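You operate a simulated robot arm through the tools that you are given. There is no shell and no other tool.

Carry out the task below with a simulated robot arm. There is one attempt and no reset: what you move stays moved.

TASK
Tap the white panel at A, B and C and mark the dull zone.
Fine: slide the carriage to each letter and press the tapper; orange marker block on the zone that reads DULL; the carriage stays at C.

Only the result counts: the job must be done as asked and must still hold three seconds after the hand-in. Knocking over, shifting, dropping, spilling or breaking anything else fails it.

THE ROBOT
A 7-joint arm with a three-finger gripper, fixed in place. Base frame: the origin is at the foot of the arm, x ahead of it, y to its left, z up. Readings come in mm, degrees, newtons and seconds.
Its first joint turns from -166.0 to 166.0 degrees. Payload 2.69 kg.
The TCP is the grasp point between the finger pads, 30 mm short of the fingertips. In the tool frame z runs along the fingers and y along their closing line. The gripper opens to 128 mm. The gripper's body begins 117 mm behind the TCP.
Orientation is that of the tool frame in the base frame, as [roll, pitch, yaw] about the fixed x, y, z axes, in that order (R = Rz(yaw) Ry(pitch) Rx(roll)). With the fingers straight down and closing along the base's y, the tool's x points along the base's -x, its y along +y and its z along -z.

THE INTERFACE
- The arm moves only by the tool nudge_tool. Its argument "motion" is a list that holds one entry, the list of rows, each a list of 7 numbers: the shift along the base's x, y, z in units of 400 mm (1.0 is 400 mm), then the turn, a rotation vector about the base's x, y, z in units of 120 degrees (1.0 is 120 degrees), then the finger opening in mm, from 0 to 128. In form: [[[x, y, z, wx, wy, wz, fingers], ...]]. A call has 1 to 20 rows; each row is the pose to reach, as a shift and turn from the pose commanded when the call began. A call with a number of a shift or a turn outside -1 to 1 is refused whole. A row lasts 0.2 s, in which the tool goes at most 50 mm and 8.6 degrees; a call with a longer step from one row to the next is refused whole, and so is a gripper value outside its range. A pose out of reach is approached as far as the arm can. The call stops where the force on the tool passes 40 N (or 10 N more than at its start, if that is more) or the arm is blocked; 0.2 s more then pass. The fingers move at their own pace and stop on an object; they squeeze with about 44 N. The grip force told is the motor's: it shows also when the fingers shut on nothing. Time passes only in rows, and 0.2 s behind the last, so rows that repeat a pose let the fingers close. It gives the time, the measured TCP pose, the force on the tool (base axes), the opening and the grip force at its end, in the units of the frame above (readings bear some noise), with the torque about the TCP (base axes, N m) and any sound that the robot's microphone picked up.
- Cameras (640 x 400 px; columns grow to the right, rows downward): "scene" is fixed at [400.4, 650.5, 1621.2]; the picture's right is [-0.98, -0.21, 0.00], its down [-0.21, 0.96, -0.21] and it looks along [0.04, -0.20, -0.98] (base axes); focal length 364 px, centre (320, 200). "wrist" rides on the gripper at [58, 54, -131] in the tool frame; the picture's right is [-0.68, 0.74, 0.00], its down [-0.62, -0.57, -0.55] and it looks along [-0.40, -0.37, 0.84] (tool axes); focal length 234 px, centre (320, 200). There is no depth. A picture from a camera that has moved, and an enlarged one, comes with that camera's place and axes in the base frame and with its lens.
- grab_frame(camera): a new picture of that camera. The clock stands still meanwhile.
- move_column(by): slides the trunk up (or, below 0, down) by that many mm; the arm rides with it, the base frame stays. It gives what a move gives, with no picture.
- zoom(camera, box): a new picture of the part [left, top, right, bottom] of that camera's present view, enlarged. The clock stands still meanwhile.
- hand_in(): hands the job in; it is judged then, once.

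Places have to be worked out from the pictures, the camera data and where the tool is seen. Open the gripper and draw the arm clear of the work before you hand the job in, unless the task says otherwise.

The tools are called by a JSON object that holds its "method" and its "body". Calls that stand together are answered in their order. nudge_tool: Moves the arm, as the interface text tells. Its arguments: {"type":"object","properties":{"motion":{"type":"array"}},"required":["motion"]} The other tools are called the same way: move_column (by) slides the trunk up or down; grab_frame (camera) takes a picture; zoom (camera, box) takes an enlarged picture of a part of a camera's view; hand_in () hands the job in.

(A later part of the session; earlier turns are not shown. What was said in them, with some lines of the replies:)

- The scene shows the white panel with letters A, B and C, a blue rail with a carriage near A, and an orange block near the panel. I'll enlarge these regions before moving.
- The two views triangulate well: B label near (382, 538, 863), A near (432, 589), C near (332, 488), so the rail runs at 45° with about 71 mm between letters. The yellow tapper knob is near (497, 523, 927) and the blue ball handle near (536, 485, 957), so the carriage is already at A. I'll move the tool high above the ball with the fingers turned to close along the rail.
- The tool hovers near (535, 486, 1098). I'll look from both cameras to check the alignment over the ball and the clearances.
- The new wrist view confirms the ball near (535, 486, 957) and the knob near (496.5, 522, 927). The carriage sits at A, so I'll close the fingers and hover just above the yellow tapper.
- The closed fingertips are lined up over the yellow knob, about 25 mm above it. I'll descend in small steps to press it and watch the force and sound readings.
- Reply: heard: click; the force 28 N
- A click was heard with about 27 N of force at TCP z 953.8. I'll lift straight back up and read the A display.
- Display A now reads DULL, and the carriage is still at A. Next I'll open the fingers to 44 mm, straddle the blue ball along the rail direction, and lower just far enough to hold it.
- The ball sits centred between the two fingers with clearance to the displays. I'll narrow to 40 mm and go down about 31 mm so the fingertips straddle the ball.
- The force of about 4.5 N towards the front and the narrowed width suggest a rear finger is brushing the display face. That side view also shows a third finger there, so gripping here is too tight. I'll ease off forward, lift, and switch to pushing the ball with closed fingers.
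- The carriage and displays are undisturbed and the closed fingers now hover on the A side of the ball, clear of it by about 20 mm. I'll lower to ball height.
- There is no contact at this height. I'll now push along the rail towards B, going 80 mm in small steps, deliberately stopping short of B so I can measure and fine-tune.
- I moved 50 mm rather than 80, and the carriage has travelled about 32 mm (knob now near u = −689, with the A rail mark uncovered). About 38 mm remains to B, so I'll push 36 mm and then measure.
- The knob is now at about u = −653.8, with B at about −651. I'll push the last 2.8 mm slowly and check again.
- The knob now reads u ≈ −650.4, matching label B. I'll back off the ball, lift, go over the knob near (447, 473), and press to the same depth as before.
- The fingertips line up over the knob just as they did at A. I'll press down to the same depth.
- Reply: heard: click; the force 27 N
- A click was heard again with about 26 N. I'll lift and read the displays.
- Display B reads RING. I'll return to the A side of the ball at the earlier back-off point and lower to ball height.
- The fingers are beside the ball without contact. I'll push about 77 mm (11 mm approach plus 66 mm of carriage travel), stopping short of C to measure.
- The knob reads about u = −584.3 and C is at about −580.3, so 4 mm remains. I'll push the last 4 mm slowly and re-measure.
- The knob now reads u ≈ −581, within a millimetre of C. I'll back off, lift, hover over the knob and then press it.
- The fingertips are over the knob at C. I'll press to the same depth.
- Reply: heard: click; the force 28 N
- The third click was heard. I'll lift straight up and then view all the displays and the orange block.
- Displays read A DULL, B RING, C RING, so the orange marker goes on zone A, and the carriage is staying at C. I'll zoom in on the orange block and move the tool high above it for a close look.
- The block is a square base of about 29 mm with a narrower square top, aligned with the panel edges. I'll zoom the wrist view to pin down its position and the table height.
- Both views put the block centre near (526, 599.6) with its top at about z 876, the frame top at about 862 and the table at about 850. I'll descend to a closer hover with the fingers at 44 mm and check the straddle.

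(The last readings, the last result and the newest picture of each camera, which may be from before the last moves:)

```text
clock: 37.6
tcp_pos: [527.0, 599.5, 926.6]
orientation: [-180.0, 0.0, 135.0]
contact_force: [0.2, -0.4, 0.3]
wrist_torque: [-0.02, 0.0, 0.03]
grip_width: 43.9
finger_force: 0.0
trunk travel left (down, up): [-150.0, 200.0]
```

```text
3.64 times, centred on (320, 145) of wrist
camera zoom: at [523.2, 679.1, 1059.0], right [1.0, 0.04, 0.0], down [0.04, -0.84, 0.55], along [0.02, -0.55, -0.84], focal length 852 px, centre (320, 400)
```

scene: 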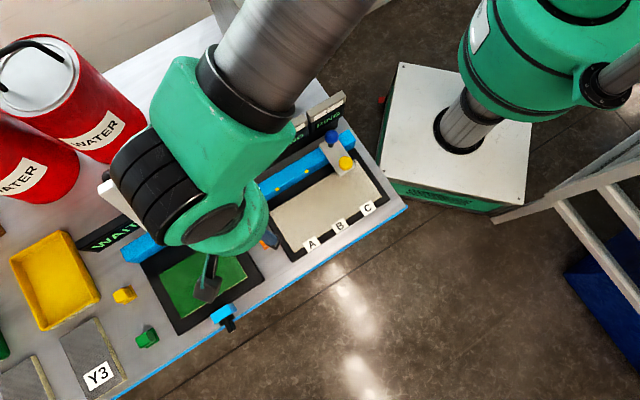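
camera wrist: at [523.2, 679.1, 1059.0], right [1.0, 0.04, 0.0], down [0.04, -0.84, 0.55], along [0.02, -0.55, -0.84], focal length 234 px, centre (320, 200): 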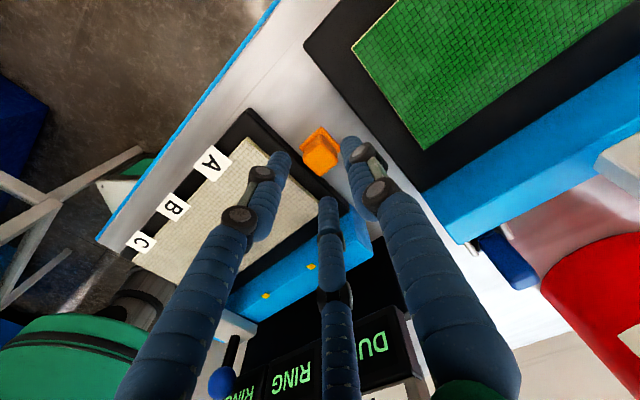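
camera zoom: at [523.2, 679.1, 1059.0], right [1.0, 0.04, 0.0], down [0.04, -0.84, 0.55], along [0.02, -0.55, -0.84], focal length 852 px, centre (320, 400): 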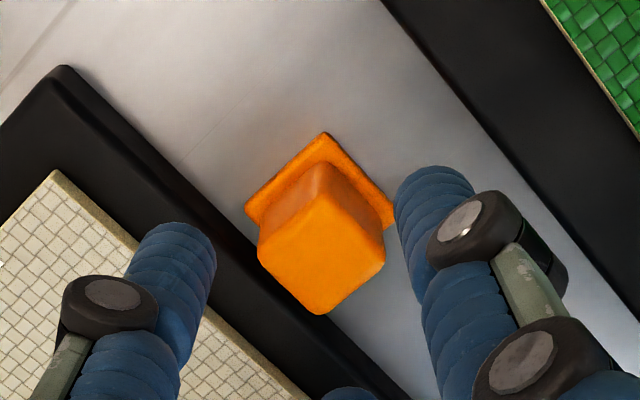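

The fingertips frame the block nicely; its centre reads about (526.6, 600.3). I'll descend to TCP z ≈ 896, which keeps the fingertips just above the black frame but well around the block's upper part.

{"method": "nudge_tool", "body": {"motion": [[[0.001, 0.0015, -0.02, 0, 0, 0, 44], [0.001, 0.0015, -0.04, 0, 0, 0, 44], [0.001, 0.0015, -0.055, 0, 0, 0, 44], [0.001, 0.0015, -0.07, 0, 0, 0, 44], [0.001, 0.0015, -0.0795, 0, 0, 0, 44], [0.001, 0.0015, -0.0795, 0, 0, 0, 44]]]}}

{"method": "grab_frame", "body": {"camera": "wrist"}}

{"method": "zoom", "body": {"camera": "wrist", "box": [250, 90, 390, 220]}}

```text
clock: 39.0
tcp_pos: [525.6, 599.0, 895.9]
orientation: [-180.0, 0.0, 135.1]
contact_force: [-0.4, 0.9, 0.6]
wrist_torque: [-0.02, -0.01, -0.01]
grip_width: 43.8
finger_force: 0.0
trunk travel left (down, up): [-150.0, 200.0]
```

```text
taken
camera wrist: at [522.8, 679.8, 1027.6], right [1.0, 0.04, 0.0], down [0.04, -0.84, 0.55], along [0.02, -0.55, -0.84], focal length 234 px, centre (320, 200)
```

wrist: 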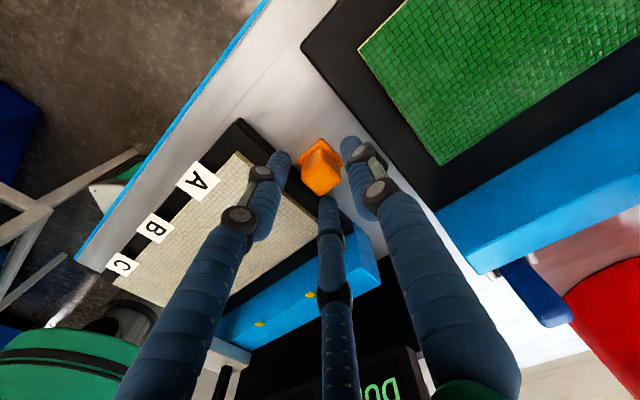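

```text
3.08 times, centred on (320, 155) of wrist
camera zoom: at [522.8, 679.8, 1027.6], right [1.0, 0.04, 0.0], down [0.04, -0.84, 0.55], along [0.02, -0.55, -0.84], focal length 720 px, centre (320, 338)
```

zoom: 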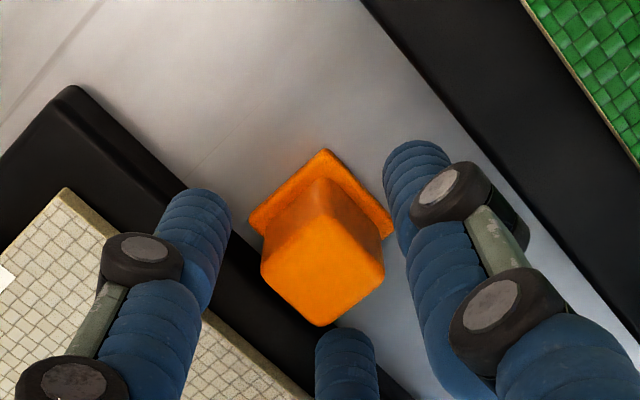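

The fingers surround the block evenly with no contact. I'll close gradually onto it in place.

{"method": "nudge_tool", "body": {"motion": [[[0, 0, 0, 0, 0, 0, 36], [0, 0, 0, 0, 0, 0, 30], [0, 0, 0, 0, 0, 0, 26], [0, 0, 0, 0, 0, 0, 22], [0, 0, 0, 0, 0, 0, 16], [0, 0, 0, 0, 0, 0, 10], [0, 0, 0, 0, 0, 0, 10]]]}}

{"method": "zoom", "body": {"camera": "wrist", "box": [250, 90, 390, 220]}}

```text
clock: 40.6
tcp_pos: [526.3, 601.3, 896.5]
orientation: [180.0, 0.1, 135.0]
contact_force: [1.1, 0.1, -0.8]
wrist_torque: [-0.02, 0.0, 0.0]
grip_width: 28.2
finger_force: 13.6
trunk travel left (down, up): [-150.0, 200.0]
```

```text
3.08 times, centred on (320, 155) of wrist
camera zoom: at [522.8, 679.7, 1027.7], right [1.0, 0.04, 0.0], down [0.04, -0.84, 0.55], along [0.02, -0.55, -0.84], focal length 720 px, centre (320, 338)
```

zoom: 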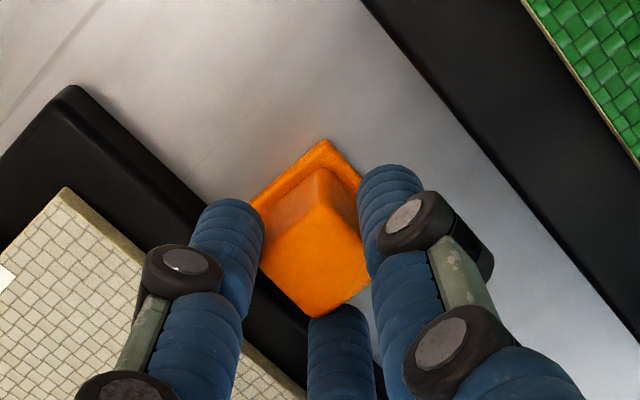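

The fingers stopped on the block at 28.2 mm with a grip force of 13.6 N. I'll command fully closed for a firmer grip, then lift slightly and check.

{"method": "nudge_tool", "body": {"motion": [[[0, 0, 0, 0, 0, 0, 0], [0, 0, 0, 0, 0, 0, 0], [0, 0, 0, 0, 0, 0, 0], [0, 0, 0.01, 0, 0, 0, 0], [0, 0, 0.03, 0, 0, 0, 0], [0, 0, 0.05, 0, 0, 0, 0], [0, 0, 0.075, 0, 0, 0, 0], [0, 0, 0.075, 0, 0, 0, 0]]]}}

{"method": "grab_frame", "body": {"camera": "wrist"}}

{"method": "zoom", "body": {"camera": "wrist", "box": [250, 90, 390, 220]}}

```text
clock: 42.4
tcp_pos: [526.9, 599.1, 926.1]
orientation: [179.9, 0.0, 135.0]
contact_force: [0.5, -0.4, 0.1]
wrist_torque: [-0.04, 0.03, 0.02]
grip_width: 26.2
finger_force: 43.6
trunk travel left (down, up): [-150.0, 200.0]
```

```text
taken
camera wrist: at [523.8, 679.4, 1057.5], right [1.0, 0.04, 0.0], down [0.04, -0.84, 0.55], along [0.02, -0.55, -0.84], focal length 234 px, centre (320, 200)
```

wrist: 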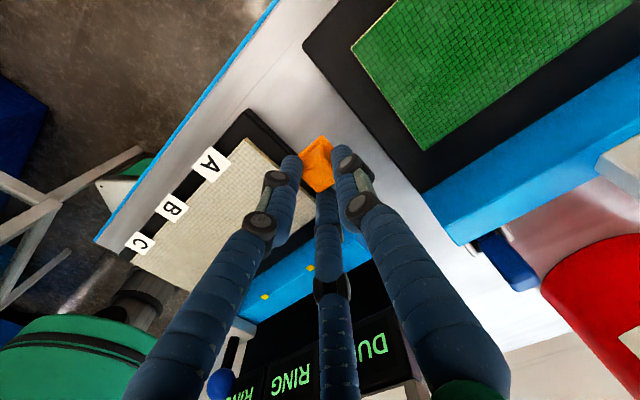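

```text
3.08 times, centred on (320, 155) of wrist
camera zoom: at [523.8, 679.4, 1057.5], right [1.0, 0.04, 0.0], down [0.04, -0.84, 0.55], along [0.02, -0.55, -0.84], focal length 720 px, centre (320, 338)
```

zoom: 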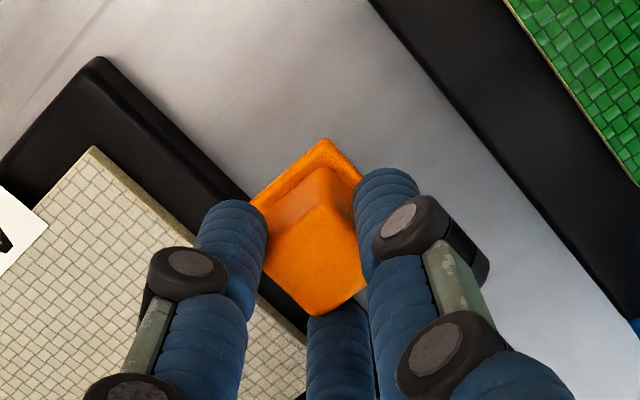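

The block lifted cleanly with a 43.6 N grip. I'll raise it a bit more, carry it over the frame to the middle of zone A near (469, 551), and lower to a little above the panel.

{"method": "nudge_tool", "body": {"motion": [[[0, 0, 0.03, 0, 0, 0, 0], [0, 0, 0.06, 0, 0, 0, 0], [-0.035, -0.03, 0.06, 0, 0, 0, 0], [-0.07, -0.06, 0.06, 0, 0, 0, 0], [-0.11, -0.0942, 0.06, 0, 0, 0, 0], [-0.1443, -0.1235, 0.06, 0, 0, 0, 0], [-0.1443, -0.1235, 0.03, 0, 0, 0, 0], [-0.1443, -0.1235, 0.005, 0, 0, 0, 0], [-0.1443, -0.1235, 0.005, 0, 0, 0, 0]]]}}

{"method": "grab_frame", "body": {"camera": "wrist"}}

{"method": "zoom", "body": {"camera": "scene", "box": [220, 80, 420, 270]}}

```text
clock: 44.4
tcp_pos: [469.1, 551.8, 927.0]
orientation: [-180.0, 0.0, 135.1]
contact_force: [1.0, 0.4, 0.1]
wrist_torque: [-0.04, 0.04, 0.02]
grip_width: 26.2
finger_force: 44.4
trunk travel left (down, up): [-150.0, 200.0]
```

```text
taken
camera wrist: at [466.0, 630.7, 1058.8], right [1.0, 0.04, 0.0], down [0.04, -0.84, 0.55], along [0.02, -0.55, -0.84], focal length 234 px, centre (320, 200)
```

wrist: 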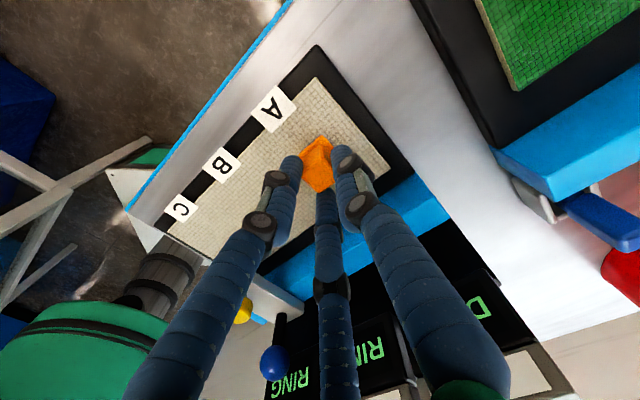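

```text
2.11 times, centred on (320, 175) of scene
camera zoom: at [400.4, 650.5, 1621.2], right [-0.98, -0.21, 0.0], down [-0.21, 0.96, -0.21], along [0.04, -0.2, -0.98], focal length 767 px, centre (320, 253)
```

zoom: 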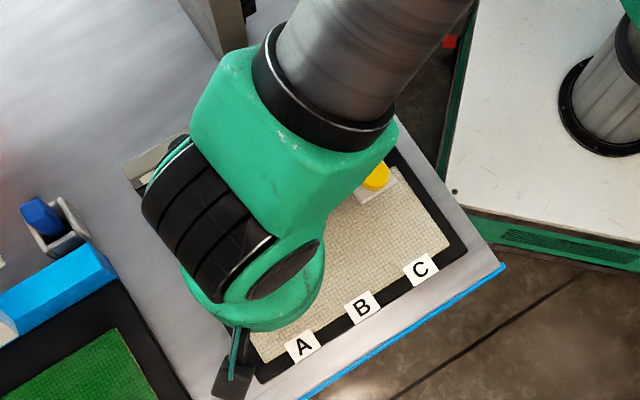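

The block hangs over zone A about 15 mm above the panel, and the carriage remains at C. I'll lower in small steps and watch for contact.

{"method": "nudge_tool", "body": {"motion": [[[0, 0, -0.01, 0, 0, 0, 0], [0, 0, -0.02, 0, 0, 0, 0], [0, 0, -0.03, 0, 0, 0, 0], [0, 0, -0.03, 0, 0, 0, 0]]]}}

{"method": "zoom", "body": {"camera": "wrist", "box": [250, 90, 390, 220]}}

```text
clock: 45.3
tcp_pos: [469.6, 551.7, 921.6]
orientation: [179.6, 0.0, 135.1]
contact_force: [-3.9, -4.7, 16.2]
wrist_torque: [-0.35, 0.3, 0.0]
grip_width: 26.3
finger_force: 44.1
trunk travel left (down, up): [-150.0, 200.0]
stopped in row 4: the force on the tool passed its limit at 42 N (the readings are from after the stop); the commanded pose is now the measured one
```

```text
3.08 times, centred on (320, 155) of wrist
camera zoom: at [465.4, 630.7, 1053.8], right [1.0, 0.04, 0.01], down [0.03, -0.84, 0.54], along [0.03, -0.54, -0.84], focal length 720 px, centre (320, 338)
```

zoom: 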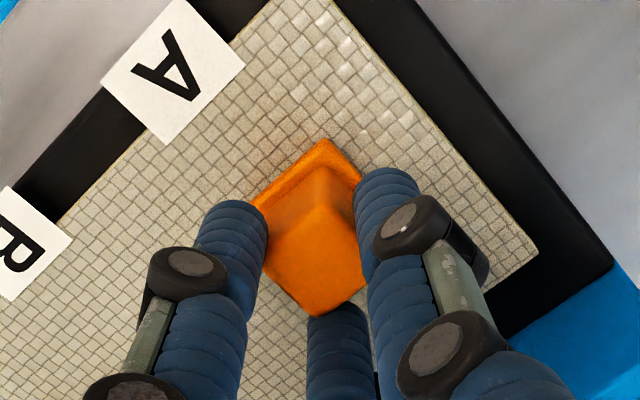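

Contact came at TCP z ≈ 921.6, so the block is resting on the panel with some residual force of 16 N. I'll ease up 1 mm to relax the push before releasing.

{"method": "nudge_tool", "body": {"motion": [[[0, 0, 0.0025, 0, 0, 0, 0], [0, 0, 0.0025, 0, 0, 0, 0]]]}}

```text
clock: 45.9
tcp_pos: [469.9, 552.4, 921.8]
orientation: [179.7, 0.0, 135.0]
contact_force: [0.5, -1.0, 13.2]
wrist_torque: [-0.12, 0.01, -0.01]
grip_width: 26.2
finger_force: 43.9
trunk travel left (down, up): [-150.0, 200.0]
```

There is still about 13 N of upward push, so I'll ease up another 1 mm.

{"method": "nudge_tool", "body": {"motion": [[[0, 0, 0.0025, 0, 0, 0, 0], [0, 0, 0.0025, 0, 0, 0, 0]]]}}

```text
clock: 46.5
tcp_pos: [469.2, 552.4, 921.8]
orientation: [179.8, 0.1, 135.1]
contact_force: [2.1, 1.8, 7.3]
wrist_torque: [0.12, -0.05, 0.0]
grip_width: 26.1
finger_force: 43.7
trunk travel left (down, up): [-150.0, 200.0]
```

The push is down to about 7 N, with the block resting on the panel. I'll ease up 0.8 mm more and open the fingers gradually in place.

{"method": "nudge_tool", "body": {"motion": [[[0, 0, 0.002, 0, 0, 0, 0], [0, 0, 0.002, 0, 0, 0, 0], [0, 0, 0.002, 0, 0, 0, 24], [0, 0, 0.002, 0, 0, 0, 28], [0, 0, 0.002, 0, 0, 0, 32], [0, 0, 0.002, 0, 0, 0, 38], [0, 0, 0.002, 0, 0, 0, 44], [0, 0, 0.002, 0, 0, 0, 50], [0, 0, 0.002, 0, 0, 0, 50]]]}}

{"method": "zoom", "body": {"camera": "wrist", "box": [230, 80, 410, 220]}}

```text
clock: 48.5
tcp_pos: [469.5, 552.7, 922.7]
orientation: [179.7, 0.0, 134.9]
contact_force: [-0.3, 0.6, -0.1]
wrist_torque: [-0.01, 0.01, 0.0]
grip_width: 50.0
finger_force: 0.1
trunk travel left (down, up): [-150.0, 200.0]
```

```text
2.86 times, centred on (320, 150) of wrist
camera zoom: at [465.9, 631.3, 1054.2], right [1.0, 0.04, 0.0], down [0.03, -0.84, 0.55], along [0.03, -0.55, -0.84], focal length 669 px, centre (320, 343)
```

zoom: 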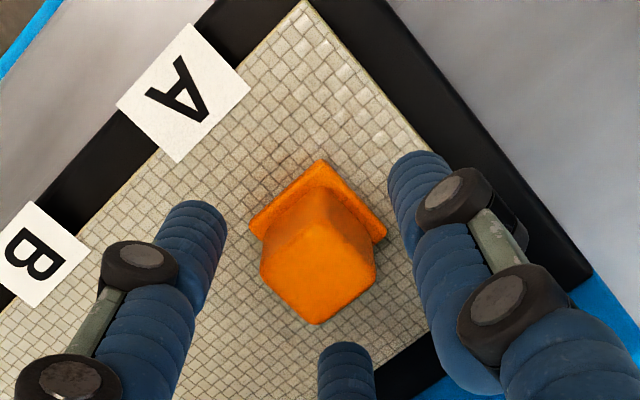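

The block is released and sits upright on the panel in line with A. I'll lift straight up, then draw the arm back away from the work.

{"method": "nudge_tool", "body": {"motion": [[[0, 0, 0.02, 0, 0, 0, 50], [0, 0, 0.06, 0, 0, 0, 50], [0, 0, 0.14, 0, 0, 0, 50], [0, 0, 0.24, 0, 0, 0, 50], [0, 0, 0.35, 0, 0, 0, 60], [0, 0, 0.46, 0, 0, 0, 80], [0, 0, 0.55, 0, 0, 0, 100], [0, 0, 0.55, 0, 0, 0, 100]]]}}

{"method": "grab_frame", "body": {"camera": "wrist"}}

{"method": "grab_frame", "body": {"camera": "scene"}}

```text
clock: 50.3
tcp_pos: [467.7, 553.2, 1141.7]
orientation: [179.8, -0.1, 135.0]
contact_force: [-1.2, -0.4, 0.9]
wrist_torque: [0.04, -0.03, 0.01]
grip_width: 99.6
finger_force: 0.1
trunk travel left (down, up): [-150.0, 200.0]
```

```text
taken
camera wrist: at [464.8, 631.4, 1274.4], right [1.0, 0.04, 0.0], down [0.03, -0.84, 0.55], along [0.03, -0.55, -0.84], focal length 234 px, centre (320, 200)
```

wrist: 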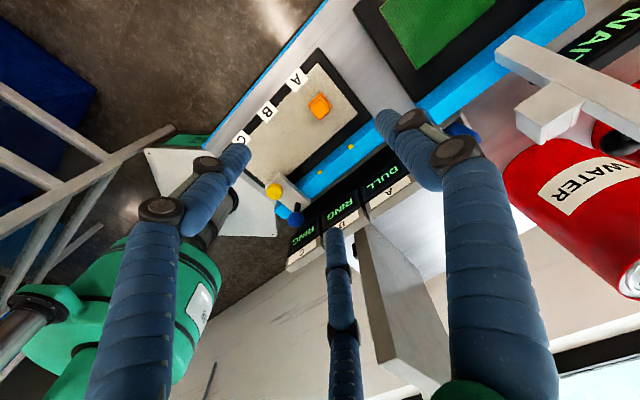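

```text
taken
```

scene: 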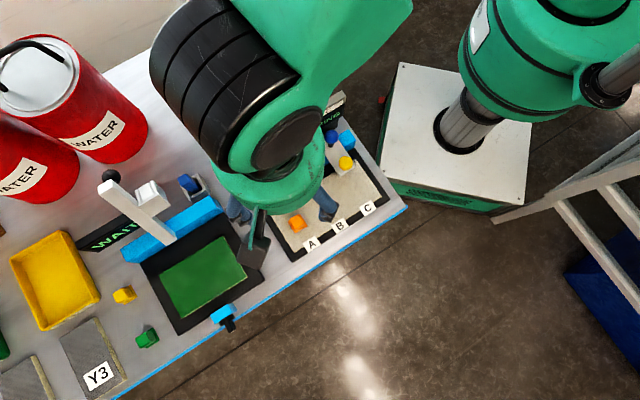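

All displays and the block look right. I'll return the arm towards its starting pose, high and clear of the table, for an unobstructed final check.

{"method": "nudge_tool", "body": {"motion": [[[0, 0, 0.1, 0, 0, 0, 110], [0, 0, 0.2125, 0, 0, 0, 128], [-0.07, -0.027, 0.2125, 0, 0, 0.055, 128], [-0.14, -0.055, 0.2125, 0, 0, 0.11, 128], [-0.21, -0.082, 0.2125, 0, 0, 0.165, 128], [-0.28, -0.11, 0.2125, 0, 0, 0.22, 128], [-0.35, -0.137, 0.2125, 0, 0, 0.275, 128], [-0.42, -0.165, 0.2125, 0, 0, 0.33, 128], [-0.4865, -0.19, 0.2125, 0, 0, 0.375, 128], [-0.4865, -0.19, 0.2125, 0, 0, 0.375, 128]]]}}

{"method": "grab_frame", "body": {"camera": "scene"}}

{"method": "zoom", "body": {"camera": "scene", "box": [220, 80, 420, 270]}}

```text
clock: 52.5
tcp_pos: [274.4, 475.9, 1225.9]
orientation: [179.7, -0.1, -179.9]
contact_force: [-0.3, -1.1, 0.2]
wrist_torque: [0.02, -0.04, 0.02]
grip_width: 127.7
finger_force: 0.1
trunk travel left (down, up): [-150.0, 200.0]
```

```text
taken
```

scene: 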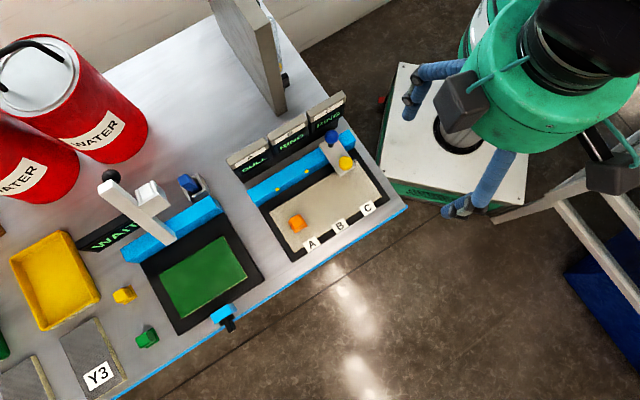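

```text
2.11 times, centred on (320, 175) of scene
camera zoom: at [400.4, 650.5, 1621.2], right [-0.98, -0.21, 0.0], down [-0.21, 0.96, -0.21], along [0.04, -0.2, -0.98], focal length 767 px, centre (320, 253)
```

zoom: 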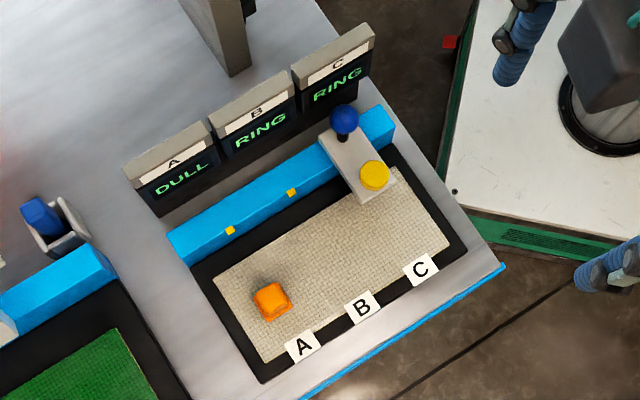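

The displays read A DULL, B RING and C RING, and the block stands in zone A at about u = −724. I'll take one closer look at the carriage against the C letter before handing in.

{"method": "zoom", "body": {"camera": "scene", "box": [310, 120, 400, 230]}}

{"method": "zoom", "body": {"camera": "scene", "box": [270, 190, 340, 260]}}

```text
3.64 times, centred on (355, 175) of scene
camera zoom: at [400.4, 650.5, 1621.2], right [-0.98, -0.21, 0.0], down [-0.21, 0.96, -0.21], along [0.04, -0.2, -0.98], focal length 1325 px, centre (193, 291)
```

zoom: 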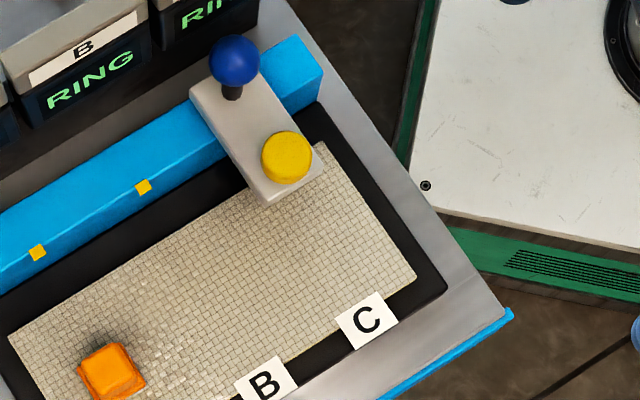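

```text
5.71 times, centred on (305, 225) of scene
camera zoom: at [400.4, 650.5, 1621.2], right [-0.98, -0.21, 0.0], down [-0.21, 0.96, -0.21], along [0.04, -0.2, -0.98], focal length 2082 px, centre (406, 57)
```

zoom: 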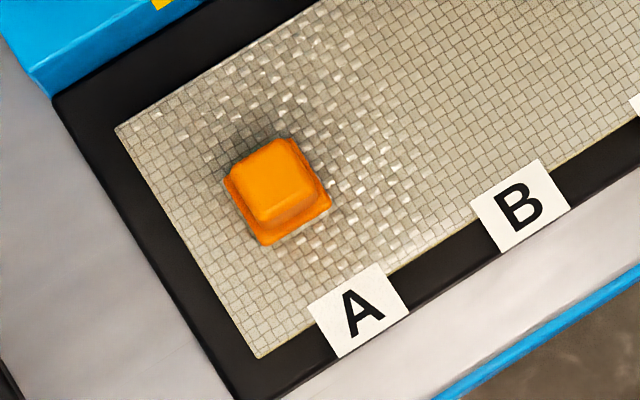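

The knob measures u ≈ −580, matching C, and the orange block stands upright in zone A, in line with the letter. The arm is clear and open, so I'm handing in.

{"method": "hand_in", "body": {}}

```text
The job is handed in.
```

I tapped the white panel at A, B and C, put the orange marker block on zone A, and handed the job in. The hand-in gave no verdict, so what follows is from my last pictures.

| Letter | Display reads | Tap |
|---|---|---|
| A | DULL | click heard |
| B | RING | click heard |
| C | RING | click heard |

- **Marker:** the orange block stands upright on the panel in zone A, in line with the letter.
- **Carriage:** it is at C, within about 1 mm of the letter by my measurement.
- **Arm:** the gripper is open and the arm is back near its starting pose, clear of the work.

**Light contact:** while I was setting up to grip the blue handle at A, a finger seems to have brushed a display at about 4.5 N. I backed off and pushed the handle with closed fingers instead. I saw nothing shifted in later pictures.

The gripper looks and behaves like a three-finger hand, although the description says two.
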